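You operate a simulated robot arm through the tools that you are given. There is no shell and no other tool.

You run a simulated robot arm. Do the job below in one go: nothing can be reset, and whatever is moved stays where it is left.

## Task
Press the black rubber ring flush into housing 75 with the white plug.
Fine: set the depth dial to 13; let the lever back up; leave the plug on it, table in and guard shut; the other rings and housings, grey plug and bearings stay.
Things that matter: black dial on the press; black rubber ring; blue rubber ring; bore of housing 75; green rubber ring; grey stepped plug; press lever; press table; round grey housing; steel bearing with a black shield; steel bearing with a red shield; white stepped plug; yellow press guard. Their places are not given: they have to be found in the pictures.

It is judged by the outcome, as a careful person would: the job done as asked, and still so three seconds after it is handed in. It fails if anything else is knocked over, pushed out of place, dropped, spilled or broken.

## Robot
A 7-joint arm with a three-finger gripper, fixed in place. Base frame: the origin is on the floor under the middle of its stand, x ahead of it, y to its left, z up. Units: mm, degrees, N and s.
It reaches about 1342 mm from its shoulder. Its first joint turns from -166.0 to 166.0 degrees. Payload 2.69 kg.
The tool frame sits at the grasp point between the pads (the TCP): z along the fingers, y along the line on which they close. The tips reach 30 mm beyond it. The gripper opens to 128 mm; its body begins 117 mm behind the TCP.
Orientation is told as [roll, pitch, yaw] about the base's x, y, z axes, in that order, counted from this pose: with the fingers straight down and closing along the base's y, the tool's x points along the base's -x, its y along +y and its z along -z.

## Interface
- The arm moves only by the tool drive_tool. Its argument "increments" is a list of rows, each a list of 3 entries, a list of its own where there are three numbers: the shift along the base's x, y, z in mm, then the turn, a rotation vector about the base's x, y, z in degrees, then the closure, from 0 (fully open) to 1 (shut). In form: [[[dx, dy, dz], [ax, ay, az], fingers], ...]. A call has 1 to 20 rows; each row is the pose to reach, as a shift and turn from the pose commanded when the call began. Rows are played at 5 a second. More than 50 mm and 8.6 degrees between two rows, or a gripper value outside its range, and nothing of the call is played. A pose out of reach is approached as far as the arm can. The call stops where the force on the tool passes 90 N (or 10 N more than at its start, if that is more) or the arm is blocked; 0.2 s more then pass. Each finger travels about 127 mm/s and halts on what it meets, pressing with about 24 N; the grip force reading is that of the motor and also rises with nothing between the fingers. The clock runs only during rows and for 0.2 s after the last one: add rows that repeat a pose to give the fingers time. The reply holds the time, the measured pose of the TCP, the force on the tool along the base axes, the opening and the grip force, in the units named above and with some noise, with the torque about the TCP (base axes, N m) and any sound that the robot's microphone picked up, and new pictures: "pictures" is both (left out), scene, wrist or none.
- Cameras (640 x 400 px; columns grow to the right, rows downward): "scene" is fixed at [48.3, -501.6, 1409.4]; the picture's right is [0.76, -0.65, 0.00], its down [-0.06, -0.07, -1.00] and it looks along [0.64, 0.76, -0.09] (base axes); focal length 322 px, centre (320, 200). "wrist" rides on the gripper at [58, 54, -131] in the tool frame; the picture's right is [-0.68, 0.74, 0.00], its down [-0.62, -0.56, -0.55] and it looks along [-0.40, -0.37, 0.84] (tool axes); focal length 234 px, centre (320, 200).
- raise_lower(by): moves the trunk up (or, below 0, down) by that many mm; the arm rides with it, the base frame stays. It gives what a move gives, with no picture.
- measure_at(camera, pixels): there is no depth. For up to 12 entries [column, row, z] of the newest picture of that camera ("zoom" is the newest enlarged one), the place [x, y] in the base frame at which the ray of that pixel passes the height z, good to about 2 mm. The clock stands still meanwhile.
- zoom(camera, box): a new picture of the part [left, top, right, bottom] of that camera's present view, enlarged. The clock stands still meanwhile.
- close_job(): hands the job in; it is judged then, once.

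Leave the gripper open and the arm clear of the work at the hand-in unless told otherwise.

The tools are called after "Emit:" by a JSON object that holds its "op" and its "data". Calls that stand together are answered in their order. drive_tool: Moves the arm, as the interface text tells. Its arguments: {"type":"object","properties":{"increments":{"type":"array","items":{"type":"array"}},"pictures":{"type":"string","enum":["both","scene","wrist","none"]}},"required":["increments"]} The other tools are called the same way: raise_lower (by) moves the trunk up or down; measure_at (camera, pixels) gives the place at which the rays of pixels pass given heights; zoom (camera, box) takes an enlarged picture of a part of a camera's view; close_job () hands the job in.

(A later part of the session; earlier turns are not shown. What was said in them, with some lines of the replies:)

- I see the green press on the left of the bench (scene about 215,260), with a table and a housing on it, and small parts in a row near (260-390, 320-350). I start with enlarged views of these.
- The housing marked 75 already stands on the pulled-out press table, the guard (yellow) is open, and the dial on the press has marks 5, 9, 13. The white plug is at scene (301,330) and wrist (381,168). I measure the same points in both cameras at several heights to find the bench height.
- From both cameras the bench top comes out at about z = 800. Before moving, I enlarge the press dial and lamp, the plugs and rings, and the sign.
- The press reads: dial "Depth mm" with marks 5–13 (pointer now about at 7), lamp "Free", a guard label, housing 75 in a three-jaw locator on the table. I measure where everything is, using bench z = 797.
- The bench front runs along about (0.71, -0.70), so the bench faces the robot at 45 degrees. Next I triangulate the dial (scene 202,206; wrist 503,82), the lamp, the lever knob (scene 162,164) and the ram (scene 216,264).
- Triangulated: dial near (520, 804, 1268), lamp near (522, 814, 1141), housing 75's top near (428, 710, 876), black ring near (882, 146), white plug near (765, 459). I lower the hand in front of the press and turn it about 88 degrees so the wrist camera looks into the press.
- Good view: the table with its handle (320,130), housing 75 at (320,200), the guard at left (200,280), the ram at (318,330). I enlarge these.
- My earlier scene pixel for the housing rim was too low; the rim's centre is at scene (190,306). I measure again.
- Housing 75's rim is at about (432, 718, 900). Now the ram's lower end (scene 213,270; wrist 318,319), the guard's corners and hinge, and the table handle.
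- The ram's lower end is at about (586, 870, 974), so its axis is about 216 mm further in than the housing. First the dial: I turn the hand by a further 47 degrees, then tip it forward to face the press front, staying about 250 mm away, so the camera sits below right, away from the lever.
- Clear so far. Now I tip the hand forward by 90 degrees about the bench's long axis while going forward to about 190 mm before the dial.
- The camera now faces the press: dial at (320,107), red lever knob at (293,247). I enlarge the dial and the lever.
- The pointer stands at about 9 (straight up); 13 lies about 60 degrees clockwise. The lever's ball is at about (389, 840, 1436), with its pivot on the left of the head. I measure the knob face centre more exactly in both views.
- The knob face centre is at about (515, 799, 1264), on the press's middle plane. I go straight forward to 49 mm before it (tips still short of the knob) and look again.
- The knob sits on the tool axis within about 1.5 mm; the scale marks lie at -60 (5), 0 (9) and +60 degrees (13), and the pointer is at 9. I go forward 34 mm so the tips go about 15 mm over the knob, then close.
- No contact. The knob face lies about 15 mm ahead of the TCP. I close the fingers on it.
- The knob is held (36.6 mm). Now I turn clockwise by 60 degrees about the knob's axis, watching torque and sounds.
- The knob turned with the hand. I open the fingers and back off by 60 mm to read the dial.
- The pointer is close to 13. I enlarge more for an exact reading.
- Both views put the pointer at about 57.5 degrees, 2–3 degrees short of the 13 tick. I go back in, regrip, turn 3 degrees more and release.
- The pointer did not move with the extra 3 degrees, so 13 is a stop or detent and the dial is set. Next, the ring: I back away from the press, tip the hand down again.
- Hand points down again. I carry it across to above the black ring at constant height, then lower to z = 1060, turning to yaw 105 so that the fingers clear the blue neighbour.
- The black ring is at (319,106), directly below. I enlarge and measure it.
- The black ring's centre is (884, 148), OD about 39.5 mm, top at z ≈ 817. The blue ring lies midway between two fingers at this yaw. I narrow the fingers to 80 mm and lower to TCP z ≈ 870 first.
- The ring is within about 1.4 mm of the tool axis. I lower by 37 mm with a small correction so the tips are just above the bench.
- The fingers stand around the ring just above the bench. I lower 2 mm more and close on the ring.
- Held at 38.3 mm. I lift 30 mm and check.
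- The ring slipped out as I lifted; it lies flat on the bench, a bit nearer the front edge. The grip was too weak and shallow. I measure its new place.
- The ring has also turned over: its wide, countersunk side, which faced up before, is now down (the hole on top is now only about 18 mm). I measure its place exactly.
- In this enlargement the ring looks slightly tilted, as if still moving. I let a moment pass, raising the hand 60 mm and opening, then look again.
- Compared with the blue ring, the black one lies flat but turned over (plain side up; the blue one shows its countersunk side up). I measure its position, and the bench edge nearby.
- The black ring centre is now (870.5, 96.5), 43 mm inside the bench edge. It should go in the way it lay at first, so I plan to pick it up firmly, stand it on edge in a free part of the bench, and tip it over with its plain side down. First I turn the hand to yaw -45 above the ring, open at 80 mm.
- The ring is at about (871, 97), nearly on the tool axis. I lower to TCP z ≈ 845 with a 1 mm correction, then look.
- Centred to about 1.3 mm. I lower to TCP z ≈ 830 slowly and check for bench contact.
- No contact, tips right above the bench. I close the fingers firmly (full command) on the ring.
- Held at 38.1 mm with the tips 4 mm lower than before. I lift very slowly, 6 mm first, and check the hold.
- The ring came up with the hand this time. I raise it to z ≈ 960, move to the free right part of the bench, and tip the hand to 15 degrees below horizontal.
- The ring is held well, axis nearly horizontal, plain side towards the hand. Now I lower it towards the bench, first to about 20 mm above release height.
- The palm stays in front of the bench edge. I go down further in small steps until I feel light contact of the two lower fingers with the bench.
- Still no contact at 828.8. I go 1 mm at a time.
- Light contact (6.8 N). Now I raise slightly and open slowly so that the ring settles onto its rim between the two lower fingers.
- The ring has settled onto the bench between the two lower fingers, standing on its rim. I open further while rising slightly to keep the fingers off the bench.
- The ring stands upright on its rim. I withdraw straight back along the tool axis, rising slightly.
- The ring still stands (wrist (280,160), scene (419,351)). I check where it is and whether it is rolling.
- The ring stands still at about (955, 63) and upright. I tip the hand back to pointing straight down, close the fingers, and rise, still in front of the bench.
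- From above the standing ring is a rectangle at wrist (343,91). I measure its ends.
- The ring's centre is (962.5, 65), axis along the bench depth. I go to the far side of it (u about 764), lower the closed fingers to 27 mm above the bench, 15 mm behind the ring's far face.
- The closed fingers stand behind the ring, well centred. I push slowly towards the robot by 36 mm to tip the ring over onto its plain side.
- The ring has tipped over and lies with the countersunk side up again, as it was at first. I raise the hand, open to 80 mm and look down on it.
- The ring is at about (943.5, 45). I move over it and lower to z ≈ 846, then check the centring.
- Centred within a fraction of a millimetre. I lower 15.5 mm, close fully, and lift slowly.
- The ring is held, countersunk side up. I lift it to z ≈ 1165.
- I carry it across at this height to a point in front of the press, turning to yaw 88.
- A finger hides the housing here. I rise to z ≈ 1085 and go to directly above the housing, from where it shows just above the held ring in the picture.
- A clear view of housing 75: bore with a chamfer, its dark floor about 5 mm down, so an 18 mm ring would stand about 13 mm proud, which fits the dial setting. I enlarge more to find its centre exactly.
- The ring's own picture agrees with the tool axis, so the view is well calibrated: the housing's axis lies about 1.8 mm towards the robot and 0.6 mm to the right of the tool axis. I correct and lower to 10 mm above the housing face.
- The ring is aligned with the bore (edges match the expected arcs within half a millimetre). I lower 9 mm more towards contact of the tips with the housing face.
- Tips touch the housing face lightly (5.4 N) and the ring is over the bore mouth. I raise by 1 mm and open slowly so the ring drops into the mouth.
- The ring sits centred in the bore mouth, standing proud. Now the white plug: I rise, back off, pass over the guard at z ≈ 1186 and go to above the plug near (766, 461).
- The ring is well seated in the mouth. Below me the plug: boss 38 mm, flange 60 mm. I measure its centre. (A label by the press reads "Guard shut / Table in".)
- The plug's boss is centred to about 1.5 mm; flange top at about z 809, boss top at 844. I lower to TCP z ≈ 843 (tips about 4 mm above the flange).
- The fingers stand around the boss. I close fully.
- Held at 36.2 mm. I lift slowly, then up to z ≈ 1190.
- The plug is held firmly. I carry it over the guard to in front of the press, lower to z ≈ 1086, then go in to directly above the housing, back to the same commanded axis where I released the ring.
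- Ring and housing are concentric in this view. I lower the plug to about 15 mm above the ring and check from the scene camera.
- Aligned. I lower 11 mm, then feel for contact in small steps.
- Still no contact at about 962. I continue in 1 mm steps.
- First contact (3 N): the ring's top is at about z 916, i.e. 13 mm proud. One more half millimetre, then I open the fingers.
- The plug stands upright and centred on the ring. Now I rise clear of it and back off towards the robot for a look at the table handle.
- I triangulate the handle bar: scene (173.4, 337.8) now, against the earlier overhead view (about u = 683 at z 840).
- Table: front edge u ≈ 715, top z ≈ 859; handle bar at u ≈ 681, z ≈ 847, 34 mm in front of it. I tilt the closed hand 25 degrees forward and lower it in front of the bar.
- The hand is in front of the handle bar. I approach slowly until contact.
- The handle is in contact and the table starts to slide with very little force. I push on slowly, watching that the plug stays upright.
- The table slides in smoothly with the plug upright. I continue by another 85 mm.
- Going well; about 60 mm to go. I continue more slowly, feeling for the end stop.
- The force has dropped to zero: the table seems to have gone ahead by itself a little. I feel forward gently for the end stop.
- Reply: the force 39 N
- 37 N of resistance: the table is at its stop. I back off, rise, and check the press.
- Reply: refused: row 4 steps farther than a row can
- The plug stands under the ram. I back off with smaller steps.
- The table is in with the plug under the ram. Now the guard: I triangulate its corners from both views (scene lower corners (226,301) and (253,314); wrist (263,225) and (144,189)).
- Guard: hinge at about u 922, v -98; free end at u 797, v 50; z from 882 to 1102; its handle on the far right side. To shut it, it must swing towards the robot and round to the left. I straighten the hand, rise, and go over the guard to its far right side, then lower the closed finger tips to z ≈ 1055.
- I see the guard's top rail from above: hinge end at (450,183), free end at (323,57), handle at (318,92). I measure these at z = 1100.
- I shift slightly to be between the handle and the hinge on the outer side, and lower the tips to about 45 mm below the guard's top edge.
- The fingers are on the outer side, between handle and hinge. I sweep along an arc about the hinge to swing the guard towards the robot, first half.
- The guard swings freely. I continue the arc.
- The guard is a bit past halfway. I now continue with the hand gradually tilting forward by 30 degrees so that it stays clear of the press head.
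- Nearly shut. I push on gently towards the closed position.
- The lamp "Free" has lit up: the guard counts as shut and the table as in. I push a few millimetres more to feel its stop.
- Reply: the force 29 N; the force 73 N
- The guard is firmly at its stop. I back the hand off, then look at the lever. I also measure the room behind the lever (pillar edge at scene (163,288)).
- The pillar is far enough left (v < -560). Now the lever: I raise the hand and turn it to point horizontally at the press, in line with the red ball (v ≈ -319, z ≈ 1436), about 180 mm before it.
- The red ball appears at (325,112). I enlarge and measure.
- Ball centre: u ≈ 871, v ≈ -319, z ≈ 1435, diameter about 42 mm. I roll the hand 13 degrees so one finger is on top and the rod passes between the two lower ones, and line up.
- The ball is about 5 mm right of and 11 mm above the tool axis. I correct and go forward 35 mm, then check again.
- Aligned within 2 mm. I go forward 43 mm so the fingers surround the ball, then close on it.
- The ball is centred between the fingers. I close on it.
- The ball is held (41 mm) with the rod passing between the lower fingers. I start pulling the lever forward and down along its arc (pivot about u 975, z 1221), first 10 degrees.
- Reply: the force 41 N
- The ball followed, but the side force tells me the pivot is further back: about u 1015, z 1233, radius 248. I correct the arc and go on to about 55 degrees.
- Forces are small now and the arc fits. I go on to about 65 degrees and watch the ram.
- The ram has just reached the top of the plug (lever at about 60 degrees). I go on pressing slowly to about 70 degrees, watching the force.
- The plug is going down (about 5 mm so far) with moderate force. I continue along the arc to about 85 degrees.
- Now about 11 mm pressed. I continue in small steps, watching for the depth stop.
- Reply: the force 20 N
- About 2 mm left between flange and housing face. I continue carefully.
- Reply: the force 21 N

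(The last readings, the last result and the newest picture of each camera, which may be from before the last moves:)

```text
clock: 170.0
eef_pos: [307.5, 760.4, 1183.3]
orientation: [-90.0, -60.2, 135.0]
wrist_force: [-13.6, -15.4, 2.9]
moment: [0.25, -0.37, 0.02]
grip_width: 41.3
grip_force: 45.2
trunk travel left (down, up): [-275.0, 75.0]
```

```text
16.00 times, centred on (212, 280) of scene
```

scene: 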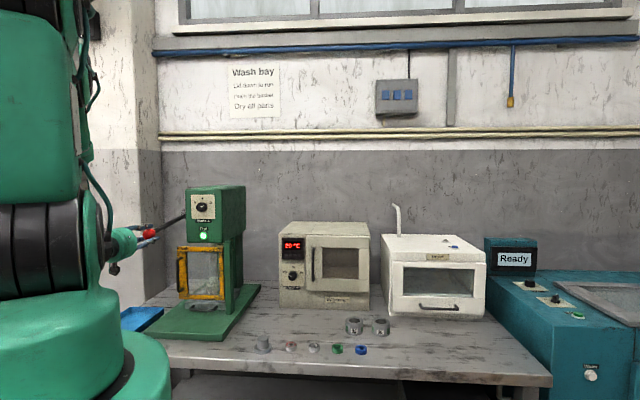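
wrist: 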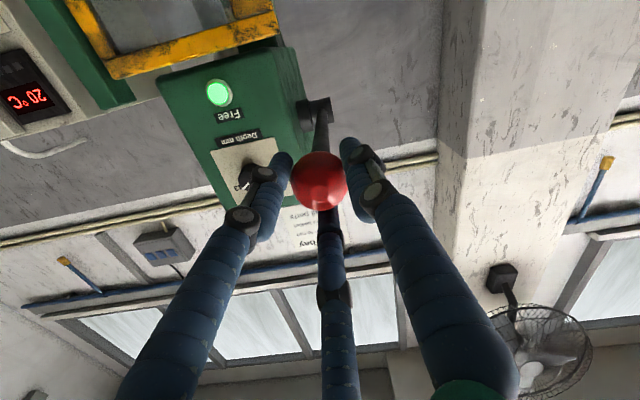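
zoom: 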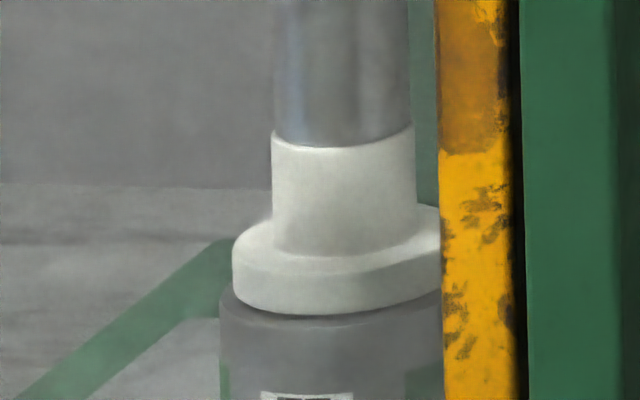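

Emit:
{"op": "drive_tool", "data": {"increments": [[[0.6, 0.6, -4.2], [0, 0, 0], 0.9], [[1.3, 1.3, -8.3], [0, 0, 0], 0.9], [[1.3, 1.3, -8.3], [0, 0, 0], 0.9]], "pictures": "scene"}}

Emit:
{"op": "zoom", "data": {"camera": "scene", "box": [203, 270, 221, 290]}}

```text
clock: 170.8
eef_pos: [307.9, 761.4, 1176.5]
orientation: [-89.9, -60.1, 135.0]
wrist_force: [-16.6, -14.7, 2.6]
moment: [0.29, -0.2, 0.08]
grip_width: 41.5
grip_force: 44.6
trunk travel left (down, up): [-275.0, 75.0]
```

scene: 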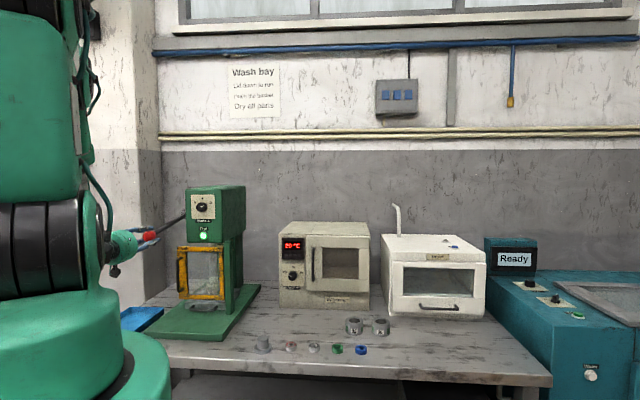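

```text
16.00 times, centred on (212, 280) of scene
```

zoom: 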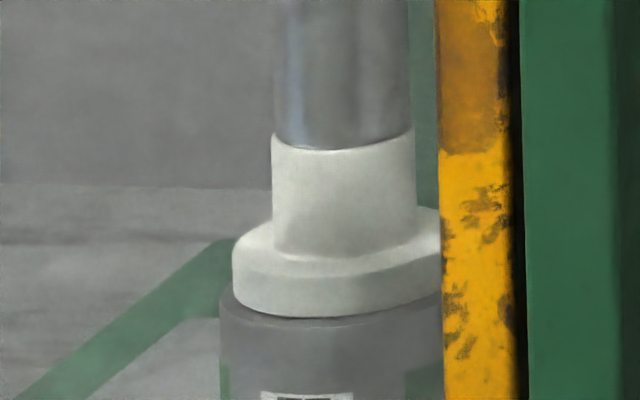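

Emit:
{"op": "drive_tool", "data": {"increments": [[[0, 0, -4.2], [0, 0, 0], 0.9], [[0.3, 0.3, -8.3], [0, 0, 0], 0.9], [[0.3, 0.3, -8.3], [0, 0, 0], 0.9]], "pictures": "scene"}}

Emit:
{"op": "zoom", "data": {"camera": "scene", "box": [203, 270, 221, 290]}}

```text
clock: 171.6
eef_pos: [309.9, 763.0, 1168.8]
orientation: [-90.4, -60.2, 135.1]
wrist_force: [-6.6, -4.7, 8.4]
moment: [0.85, -0.76, -0.08]
grip_width: 41.3
grip_force: 45.4
trunk travel left (down, up): [-275.0, 75.0]
```

scene: 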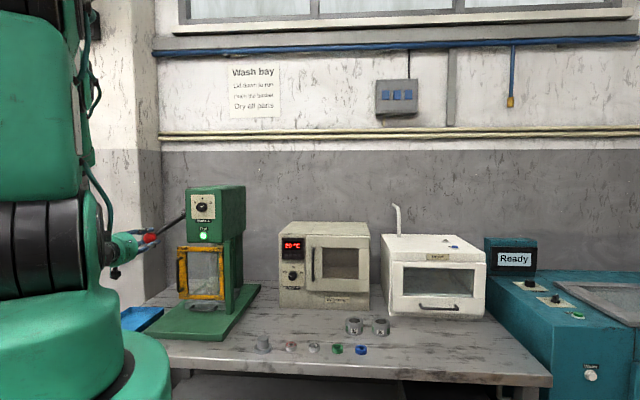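

```text
16.00 times, centred on (212, 280) of scene
```

zoom: 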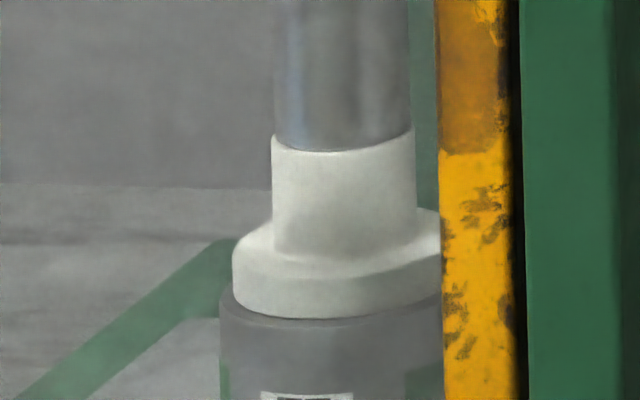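

Emit:
{"op": "drive_tool", "data": {"increments": [[[0.7, 0.7, -4.1], [0, 0, 0], 0.9], [[0.7, 0.7, -4.1], [0, 0, 0], 0.9]], "pictures": "none"}}

Emit:
{"op": "drive_tool", "data": {"increments": [[[0.8, 0.8, -4.1], [0, 0, 0], 0.9], [[0.8, 0.8, -4.1], [0, 0, 0], 0.9]], "pictures": "scene"}}

Emit:
{"op": "zoom", "data": {"camera": "scene", "box": [203, 270, 221, 290]}}

```text
clock: 172.2
eef_pos: [309.7, 763.1, 1164.7]
orientation: [-90.3, -60.2, 135.2]
wrist_force: [-5.5, -2.6, 15.7]
moment: [0.84, -0.82, -0.01]
grip_width: 41.2
grip_force: 44.9
trunk travel left (down, up): [-275.0, 75.0]
```

```text
clock: 172.8
eef_pos: [310.7, 763.7, 1161.4]
orientation: [-90.4, -60.2, 135.3]
wrist_force: [-7.6, -4.9, 25.5]
moment: [0.93, -0.9, -0.06]
grip_width: 41.3
grip_force: 45.3
trunk travel left (down, up): [-275.0, 75.0]
```

scene: 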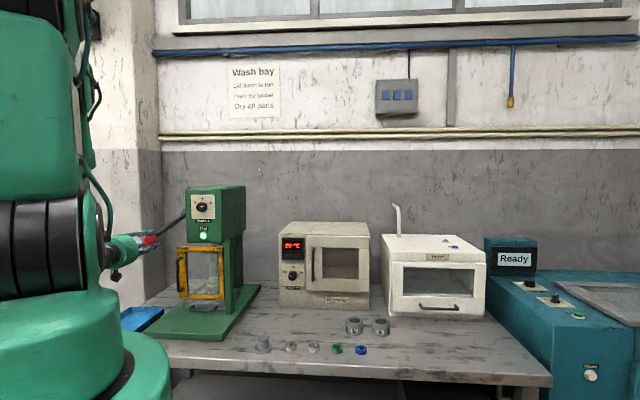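

```text
16.00 times, centred on (212, 280) of scene
```

zoom: 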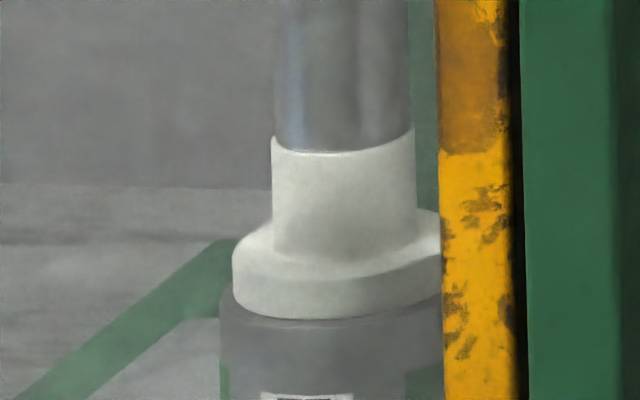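

The force is rising (25 N). I press a little further to be sure the stop is reached.

Emit:
{"op": "drive_tool", "data": {"increments": [[[0.8, 0.8, -4.1], [0, 0, 0], 0.9], [[0.8, 0.8, -4.1], [0, 0, 0], 0.9]], "pictures": "none"}}

Emit:
{"op": "drive_tool", "data": {"increments": [[[0.9, 0.9, -4.1], [0, 0, 0], 0.9], [[0.9, 0.9, -4.1], [0, 0, 0], 0.9]], "pictures": "both"}}

Emit:
{"op": "zoom", "data": {"camera": "scene", "box": [203, 270, 221, 290]}}

Emit:
{"op": "zoom", "data": {"camera": "scene", "box": [110, 170, 230, 260]}}

```text
clock: 173.4
eef_pos: [310.4, 763.5, 1158.8]
orientation: [-90.6, -60.1, 135.4]
wrist_force: [-9.6, -9.0, 34.3]
moment: [1.0, -0.91, -0.07]
grip_width: 41.5
grip_force: 45.1
trunk travel left (down, up): [-275.0, 75.0]
```

```text
clock: 174.0
eef_pos: [311.9, 764.6, 1156.9]
orientation: [-90.9, -60.3, 135.7]
wrist_force: [-17.4, -17.1, 49.6]
moment: [0.53, -0.46, 0.03]
grip_width: 41.4
grip_force: 44.7
trunk travel left (down, up): [-275.0, 75.0]
```

scene: 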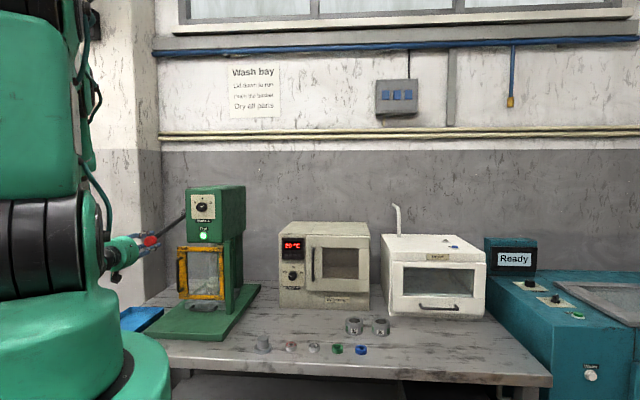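
wrist: 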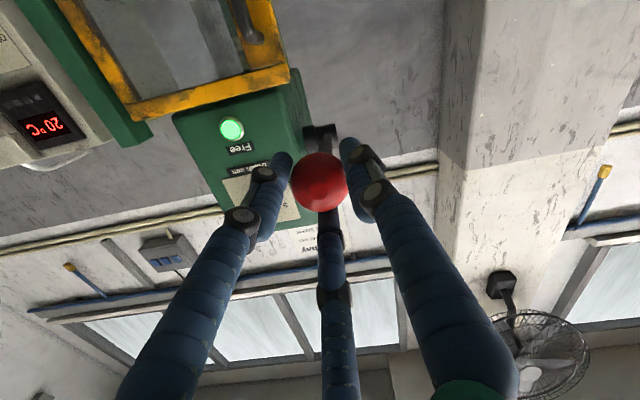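

```text
16.00 times, centred on (212, 280) of scene
```

zoom: 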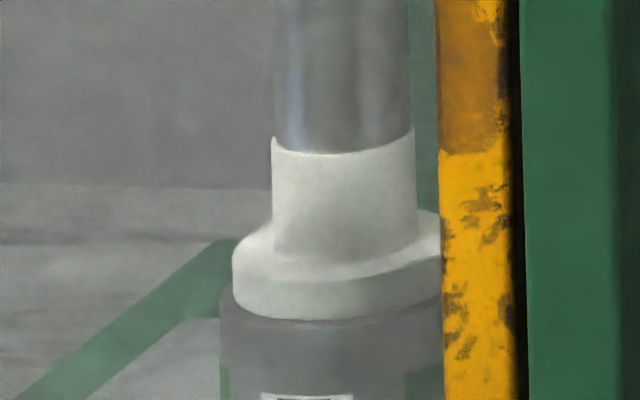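

```text
4.44 times, centred on (170, 215) of scene
```

zoom: 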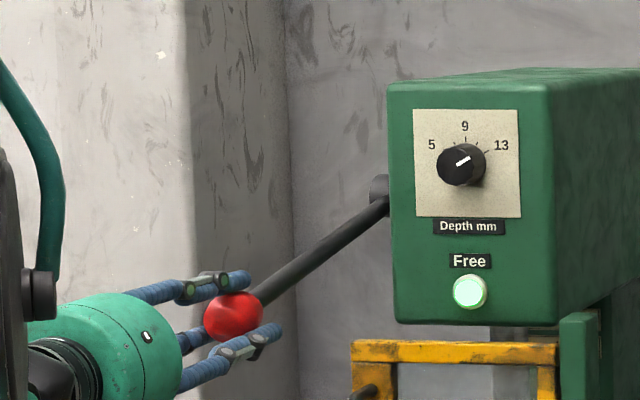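

The flange now sits on the housing face and the force has risen to 50 N with hardly any more movement: the stop is reached. One last small push and a short hold.

Emit:
{"op": "drive_tool", "data": {"increments": [[[0.6, 0.6, -3], [0, 0, 0], 0.9], [[0.6, 0.6, -3], [0, 0, 0], 0.9], [[0.6, 0.6, -3], [0, 0, 0], 0.9]], "pictures": "scene"}}

Emit:
{"op": "zoom", "data": {"camera": "scene", "box": [203, 270, 221, 290]}}

```text
clock: 174.8
eef_pos: [310.7, 764.2, 1156.7]
orientation: [-91.3, -60.3, 136.1]
wrist_force: [-21.1, -20.4, 64.9]
moment: [0.89, -0.88, 0.09]
grip_width: 41.5
grip_force: 44.5
trunk travel left (down, up): [-275.0, 75.0]
```

scene: 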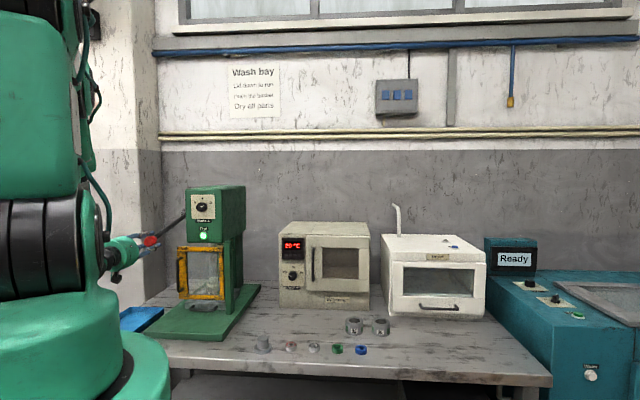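

```text
16.00 times, centred on (212, 280) of scene
```

zoom: 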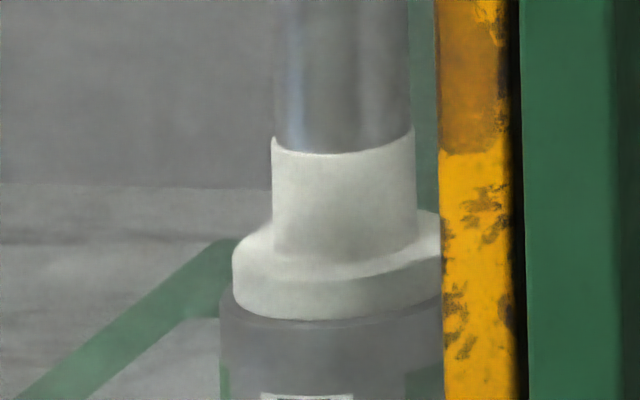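

The ring is fully pressed: at 65 N there is no further movement. Now I let the lever back up along the same arc, still holding the ball, first to about 70 degrees.

Emit:
{"op": "drive_tool", "data": {"increments": [[[-1.6, -1.6, 8.4], [0, 0, 0], 0.9], [[-3.1, -3.1, 15.4], [0, 0, 0], 0.9], [[-4.5, -4.5, 27.4], [0, 0, 0], 0.9], [[-5.9, -5.9, 39.4], [0, 0, 0], 0.9], [[-7.3, -7.3, 51.4], [0, 0, 0], 0.9], [[-8.1, -8.1, 63.4], [0, 0, 0], 0.9], [[-8.7, -8.7, 75.4], [0, 0, 0], 0.9], [[-8.7, -8.7, 87.4], [0, 0, 0], 0.9], [[-8.3, -8.3, 98.4], [0, 0, 0], 0.9], [[-7.6, -7.6, 109.4], [0, 0, 0], 0.9], [[-5.9, -5.9, 124.4], [0, 0, 0], 0.9], [[-3.7, -3.7, 139.4], [0, 0, 0], 0.9], [[-0.6, -0.6, 155.4], [0, 0, 0], 0.9], [[3.2, 3.2, 172.4], [0, 0, 0], 0.9], [[3.2, 3.2, 172.4], [0, 0, 0], 0.9]], "pictures": "both"}}

Emit:
{"op": "zoom", "data": {"camera": "scene", "box": [200, 260, 225, 300]}}

```text
clock: 178.0
eef_pos: [318.2, 769.9, 1319.8]
orientation: [-89.9, -60.1, 134.9]
wrist_force: [2.9, 7.5, -4.5]
moment: [-0.37, 0.5, 0.02]
grip_width: 41.7
grip_force: 45.0
trunk travel left (down, up): [-275.0, 75.0]
```

scene: 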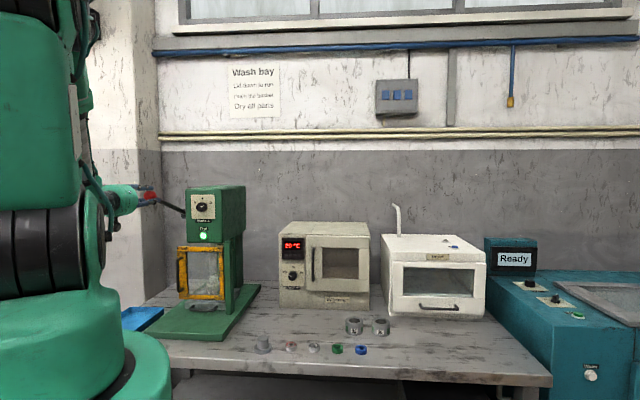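
wrist: 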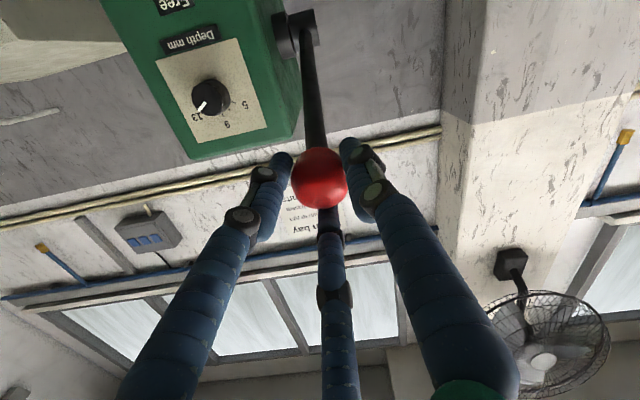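

```text
10.00 times, centred on (212, 280) of scene
```

zoom: 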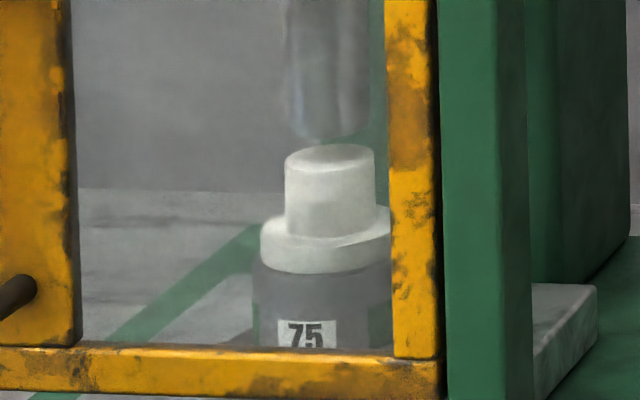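

The ram lifts and the plug stays on the housing with its flange flat on the face. I bring the lever fully up.

Emit:
{"op": "drive_tool", "data": {"increments": [[[2.9, 2.9, 10], [0, 0, 0], 0.9], [[5.9, 5.9, 20], [0, 0, 0], 0.9], [[9.3, 9.3, 29.7], [0, 0, 0], 0.9], [[12.9, 12.9, 39.3], [0, 0, 0], 0.9], [[16.9, 16.9, 48.5], [0, 0, 0], 0.9], [[21.1, 21.1, 57.5], [0, 0, 0], 0.9], [[25.7, 25.7, 66.2], [0, 0, 0], 0.9], [[30.5, 30.5, 74.7], [0, 0, 0], 0.9], [[35.6, 35.6, 82.8], [0, 0, 0], 0.9], [[40.9, 40.9, 90.7], [0, 0, 0], 0.9], [[46.5, 46.5, 98.1], [0, 0, 0], 0.9], [[52.2, 52.2, 105.4], [0, 0, 0], 0.9], [[57, 57, 110.8], [0, 0, 0], 0.9], [[60.6, 60.6, 114.8], [0, 0, 0], 0.9], [[60.6, 60.6, 114.8], [0, 0, 0], 0.9]], "pictures": "both"}}

Emit:
{"op": "zoom", "data": {"camera": "scene", "box": [120, 140, 250, 300]}}

```text
clock: 181.2
eef_pos: [377.2, 829.5, 1436.5]
orientation: [-90.1, -60.2, 135.1]
wrist_force: [1.5, -3.0, 0.8]
moment: [-0.1, 0.07, 0.05]
grip_width: 41.4
grip_force: 45.3
trunk travel left (down, up): [-275.0, 75.0]
```

scene: 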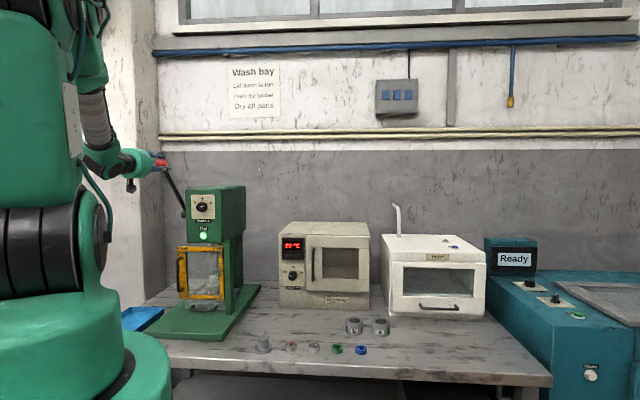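
wrist: 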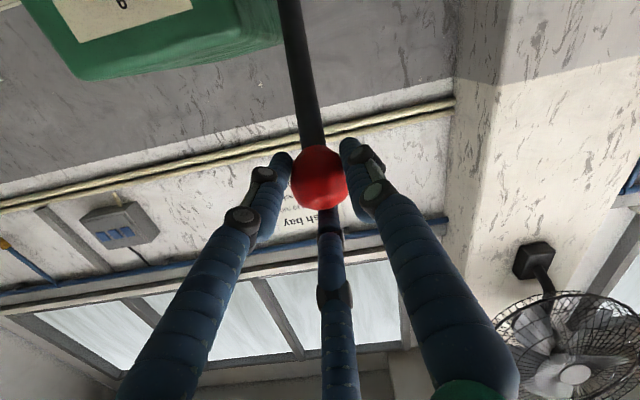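

```text
2.50 times, centred on (185, 220) of scene
```

zoom: 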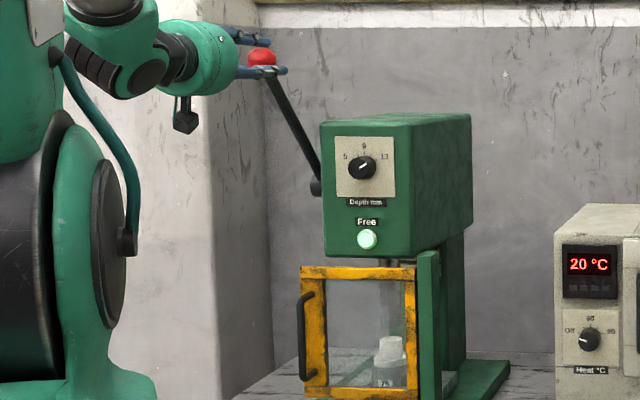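

Nearly up: about 1.5 degrees short of where it was. I go the last few millimetres until I feel its upper stop.

Emit:
{"op": "drive_tool", "data": {"increments": [[[1.3, 1.3, 1.3], [0, 0, 0], 0.9], [[2.5, 2.5, 2.5], [0, 0, 0], 0.9], [[2.5, 2.5, 2.5], [0, 0, 0], 0.9]], "pictures": "none"}}

Emit:
{"op": "drive_tool", "data": {"increments": [[[1.3, 1.3, 1.3], [0, 0, 0], 0.9], [[2.5, 2.5, 2.3], [0, 0, 0], 0.9], [[2.5, 2.5, 2.3], [0, 0, 0], 0.9]], "pictures": "none"}}

```text
clock: 182.0
eef_pos: [377.7, 831.2, 1437.8]
orientation: [-89.9, -60.2, 134.9]
wrist_force: [-12.2, -19.8, -3.6]
moment: [-0.03, 0.08, -0.03]
grip_width: 41.1
grip_force: 45.3
trunk travel left (down, up): [-275.0, 75.0]
```

```text
clock: 182.8
eef_pos: [380.6, 832.8, 1438.7]
orientation: [-89.7, -60.2, 134.7]
wrist_force: [-22.7, -34.3, -19.1]
moment: [-0.3, 0.26, -0.16]
grip_width: 41.1
grip_force: 44.6
trunk travel left (down, up): [-275.0, 75.0]
```

The lever is at its upper stop (45 N). I relax slightly, open the fingers and draw back.

Emit:
{"op": "drive_tool", "data": {"increments": [[[-2, -2, -2], [0, 0, 0], 0.9], [[-2.5, -2.5, -2.3], [0, 0, 0], 0.7], [[-2.5, -2.5, -2.3], [0, 0, 0], 0.6], [[-2.5, -2.5, -2.3], [0, 0, 0], 0.45], [[-2.5, -2.5, -2.3], [0, 0, 0], 0.3], [[-2.5, -2.5, -2.3], [0, 0, 0], 0.2], [[-2.5, -2.5, -2.3], [0, 0, 0], 0.2], [[-15, -15, -2.3], [0, 0, 0], 0.2], [[-35, -35, -2.3], [0, 0, 0], 0.2], [[-65, -65, -2.3], [0, 0, 0], 0.2], [[-95, -95, -2.3], [0, 0, 0], 0.2], [[-125, -125, -2.3], [0, 0, 0], 0.2], [[-125, -125, -2.3], [0, 0, 0], 0.2]], "pictures": "both"}}

Emit:
{"op": "zoom", "data": {"camera": "scene", "box": [120, 140, 250, 300]}}

Emit:
{"op": "zoom", "data": {"camera": "scene", "box": [203, 265, 221, 290]}}

```text
clock: 185.6
eef_pos: [268.6, 707.2, 1429.1]
orientation: [-89.1, -59.6, 133.4]
wrist_force: [-0.4, -0.5, 0.2]
moment: [-0.02, 0.03, 0.03]
grip_width: 102.7
grip_force: 0.0
trunk travel left (down, up): [-275.0, 75.0]
```

scene: 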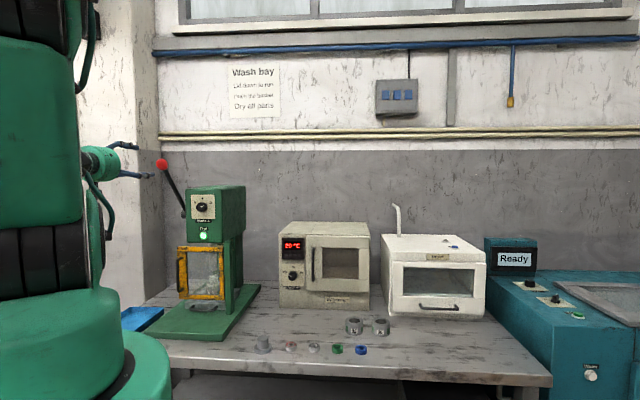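
wrist: 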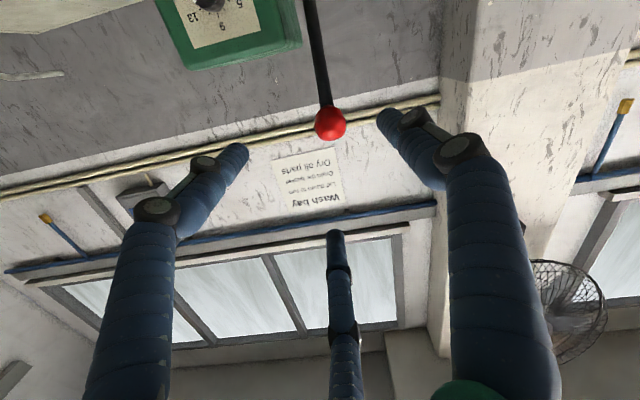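

```text
2.50 times, centred on (185, 220) of scene
```

zoom: 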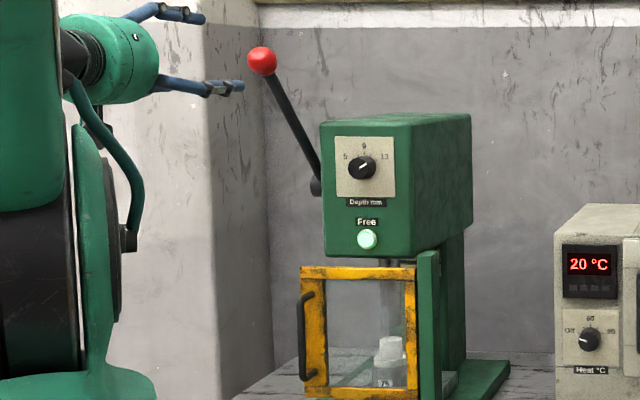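

```text
16.00 times, centred on (212, 278) of scene
```

zoom: 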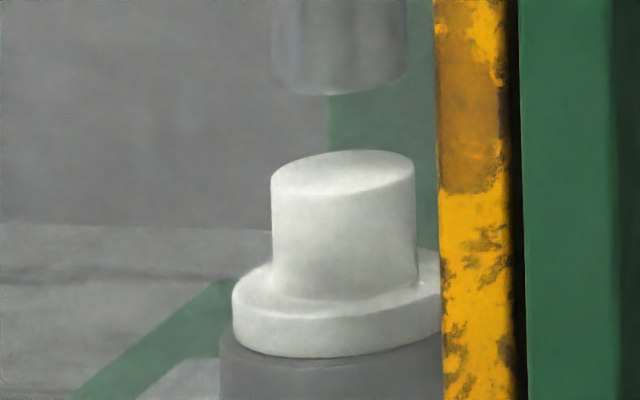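

The lever is back in its starting place, the ram is up and the plug sits on the housing. I check the plug's height: its top centre at zoom (343,172) should be near z 949 on the ram's axis (about (585, 870)).

Emit:
{"op": "measure_at", "data": {"camera": "zoom", "pixels": [[343, 172, 940], [343, 172, 945], [343, 172, 949], [343, 172, 953], [343, 172, 958], [343, 172, 962], [338, 92, 974]]}}

Emit:
{"op": "zoom", "data": {"camera": "scene", "box": [170, 235, 250, 325]}}

Emit:
{"op": "zoom", "data": {"camera": "scene", "box": [240, 300, 410, 370]}}

```text
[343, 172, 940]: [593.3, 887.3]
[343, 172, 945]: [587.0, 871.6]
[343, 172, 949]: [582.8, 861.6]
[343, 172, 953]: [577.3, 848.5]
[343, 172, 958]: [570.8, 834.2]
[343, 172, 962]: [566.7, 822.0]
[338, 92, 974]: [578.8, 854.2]
```

```text
4.44 times, centred on (210, 280) of scene
```

zoom: 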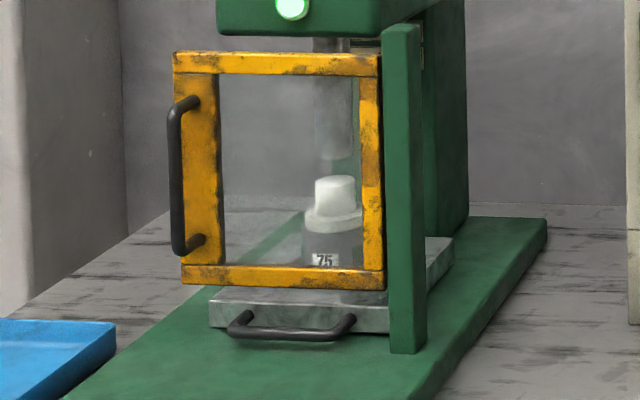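

```text
3.76 times, centred on (325, 335) of scene
```

zoom: 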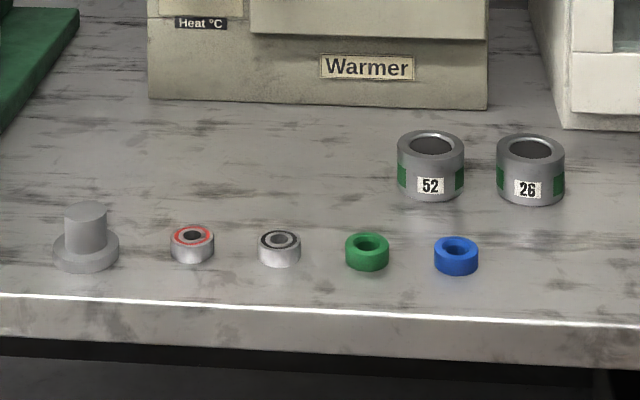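

Everything fits: plug top at about z 946, flange on the housing face, guard shut, table in, lamp on; the grey plug, bearings, the other rings and housings stand where they were. I draw the open hand further back and check the dial and the press once more.

Emit:
{"op": "drive_tool", "data": {"increments": [[[-20, -20, 0], [0, 0, 0], 0], [[-45, -45, 5], [0, 0, 0], 0], [[-70, -70, 10], [0, 0, 0], 0], [[-70, -70, 10], [0, 0, 0], 0], [[-70, -70, 10], [0, 0, 0], 0], [[-70, -70, 10], [0, 0, 0], 0], [[-70, -70, 10], [0, 0, 0], 0], [[-70, -70, 10], [0, 0, 0], 0], [[-70, -70, 10], [0, 0, 0], 0], [[-70, -70, 10], [0, 0, 0], 0]], "pictures": "both"}}

Emit:
{"op": "zoom", "data": {"camera": "scene", "box": [150, 150, 250, 250]}}

Emit:
{"op": "zoom", "data": {"camera": "scene", "box": [170, 235, 250, 325]}}

```text
clock: 186.5
eef_pos: [286.4, 610.6, 1422.3]
orientation: [-87.4, -58.6, 123.9]
wrist_force: [-0.7, 0.9, -0.6]
moment: [0.02, -0.04, -0.08]
grip_width: 128.0
grip_force: 0.1
trunk travel left (down, up): [-275.0, 75.0]
stopped in row 4: the arm was blocked; the commanded pose is now the measured one
```

scene: 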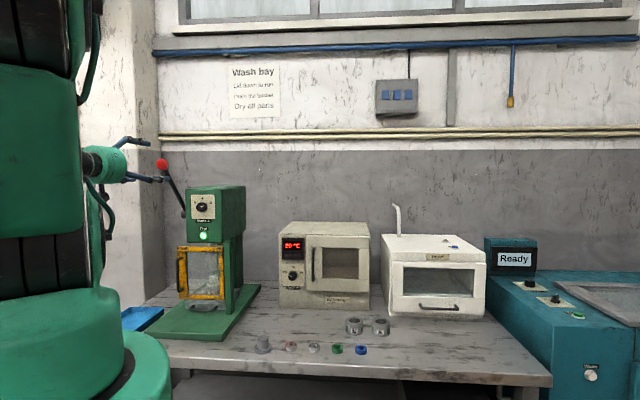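
wrist: 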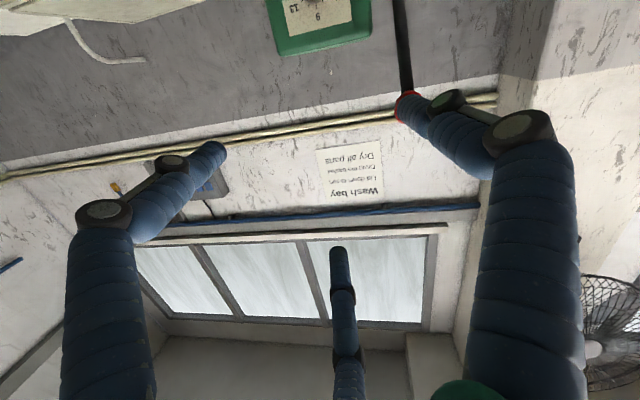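

```text
4.00 times, centred on (200, 200) of scene
```

zoom: 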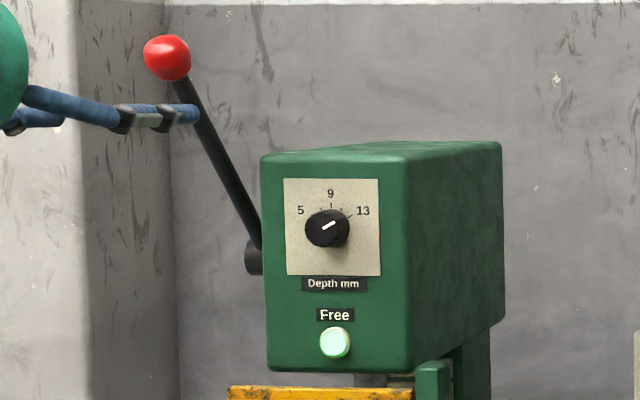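

```text
4.44 times, centred on (210, 280) of scene
```

zoom: 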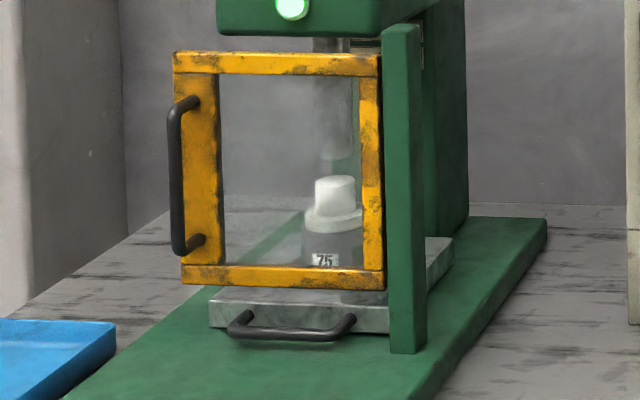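

The arm only met its own folding limit (no force at the tool); it is clear of the lever by about 200 mm. The dial reads 13, lever up, guard shut, table in. I move the hand a little further aside to the right, let two seconds pass and look once more.

Emit:
{"op": "drive_tool", "data": {"increments": [[[10, -25, 5], [0, 0, 0], 0], [[20, -50, 10], [0, 0, 0], 0], [[30, -75, 15], [0, 0, 0], 0], [[30, -75, 15], [0, 0, 0], 0], [[30, -75, 15], [0, 0, 0], 0], [[30, -75, 15], [0, 0, 0], 0], [[30, -75, 15], [0, 0, 0], 0], [[30, -75, 15], [0, 0, 0], 0], [[30, -75, 15], [0, 0, 0], 0], [[30, -75, 15], [0, 0, 0], 0]], "pictures": "both"}}

Emit:
{"op": "zoom", "data": {"camera": "scene", "box": [140, 150, 260, 330]}}

Emit:
{"op": "zoom", "data": {"camera": "scene", "box": [203, 265, 221, 290]}}

```text
clock: 188.7
eef_pos: [315.5, 534.8, 1438.2]
orientation: [-87.5, -58.4, 123.9]
wrist_force: [-1.6, 0.3, 0.2]
moment: [0.04, 0.01, 0.0]
grip_width: 128.1
grip_force: 0.1
trunk travel left (down, up): [-275.0, 75.0]
```

scene: 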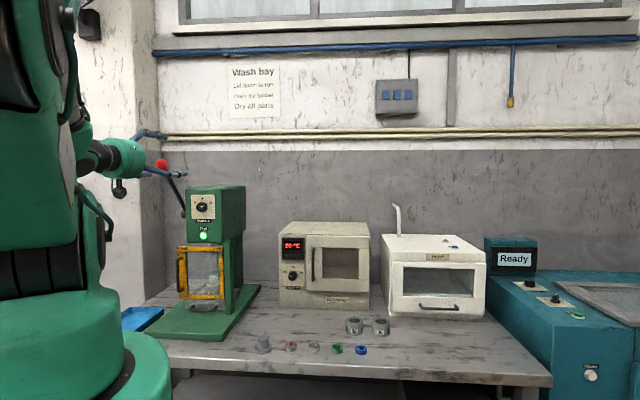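
wrist: 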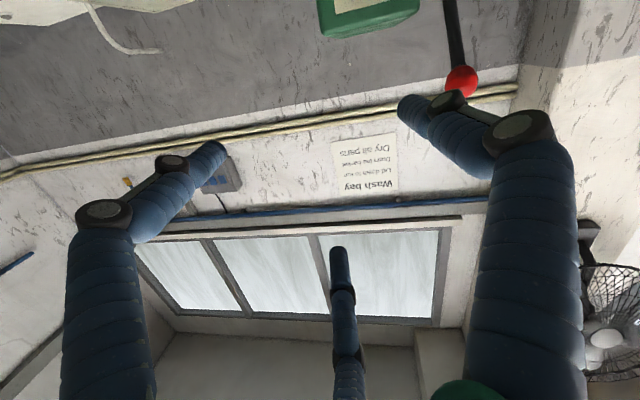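

```text
2.22 times, centred on (200, 240) of scene
```

zoom: 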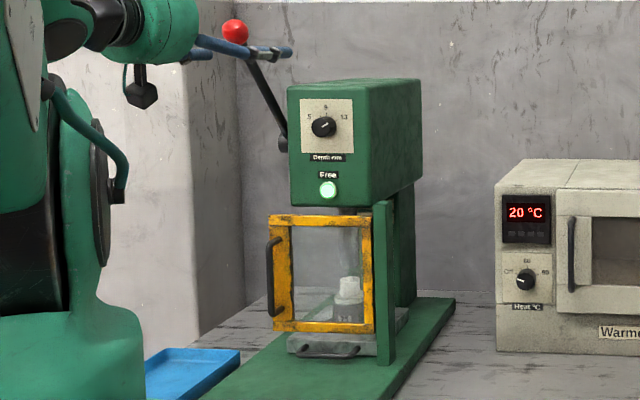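

```text
16.00 times, centred on (212, 278) of scene
```

zoom: 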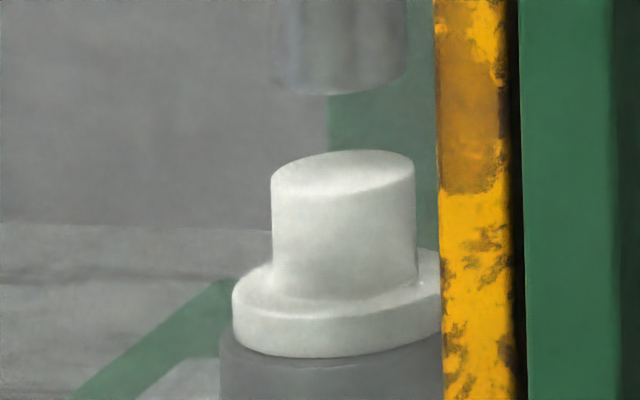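

Nothing has moved since. The dial is at 13, the lever is up, the plug sits flat on housing 75 with the ring pressed in, the table is in and the guard is shut. All other parts are where they were. The gripper is open and clear, so I hand the job in.

Emit:
{"op": "close_job", "data": {}}

```text
The job is handed in.
```

The black rubber ring is pressed into housing 75 with the white plug, and the job is handed in. I could not see the ring under the plug. I take it to be flush because the plug's flange sits flat on the housing face and the lever hit a hard stop at about 65 N.

- **Dial:** set to 13.
- **Lever:** back at its upper stop.
- **Plug, table and guard:** the white plug is still on the housing, the table is in and the guard is shut. The green lamp labelled "Free" is lit.
- **Other parts:** the blue and green rings, housings 52 and 26, the grey plug and both bearings look unmoved in the last picture.
- **Arm:** gripper open and clear of the press.

**Ring slip:** on the first pick the black ring slipped out of the grip and landed upside down on the bench. I picked it up again, stood it on edge and tipped it over, so it went in the same way up as it first lay.
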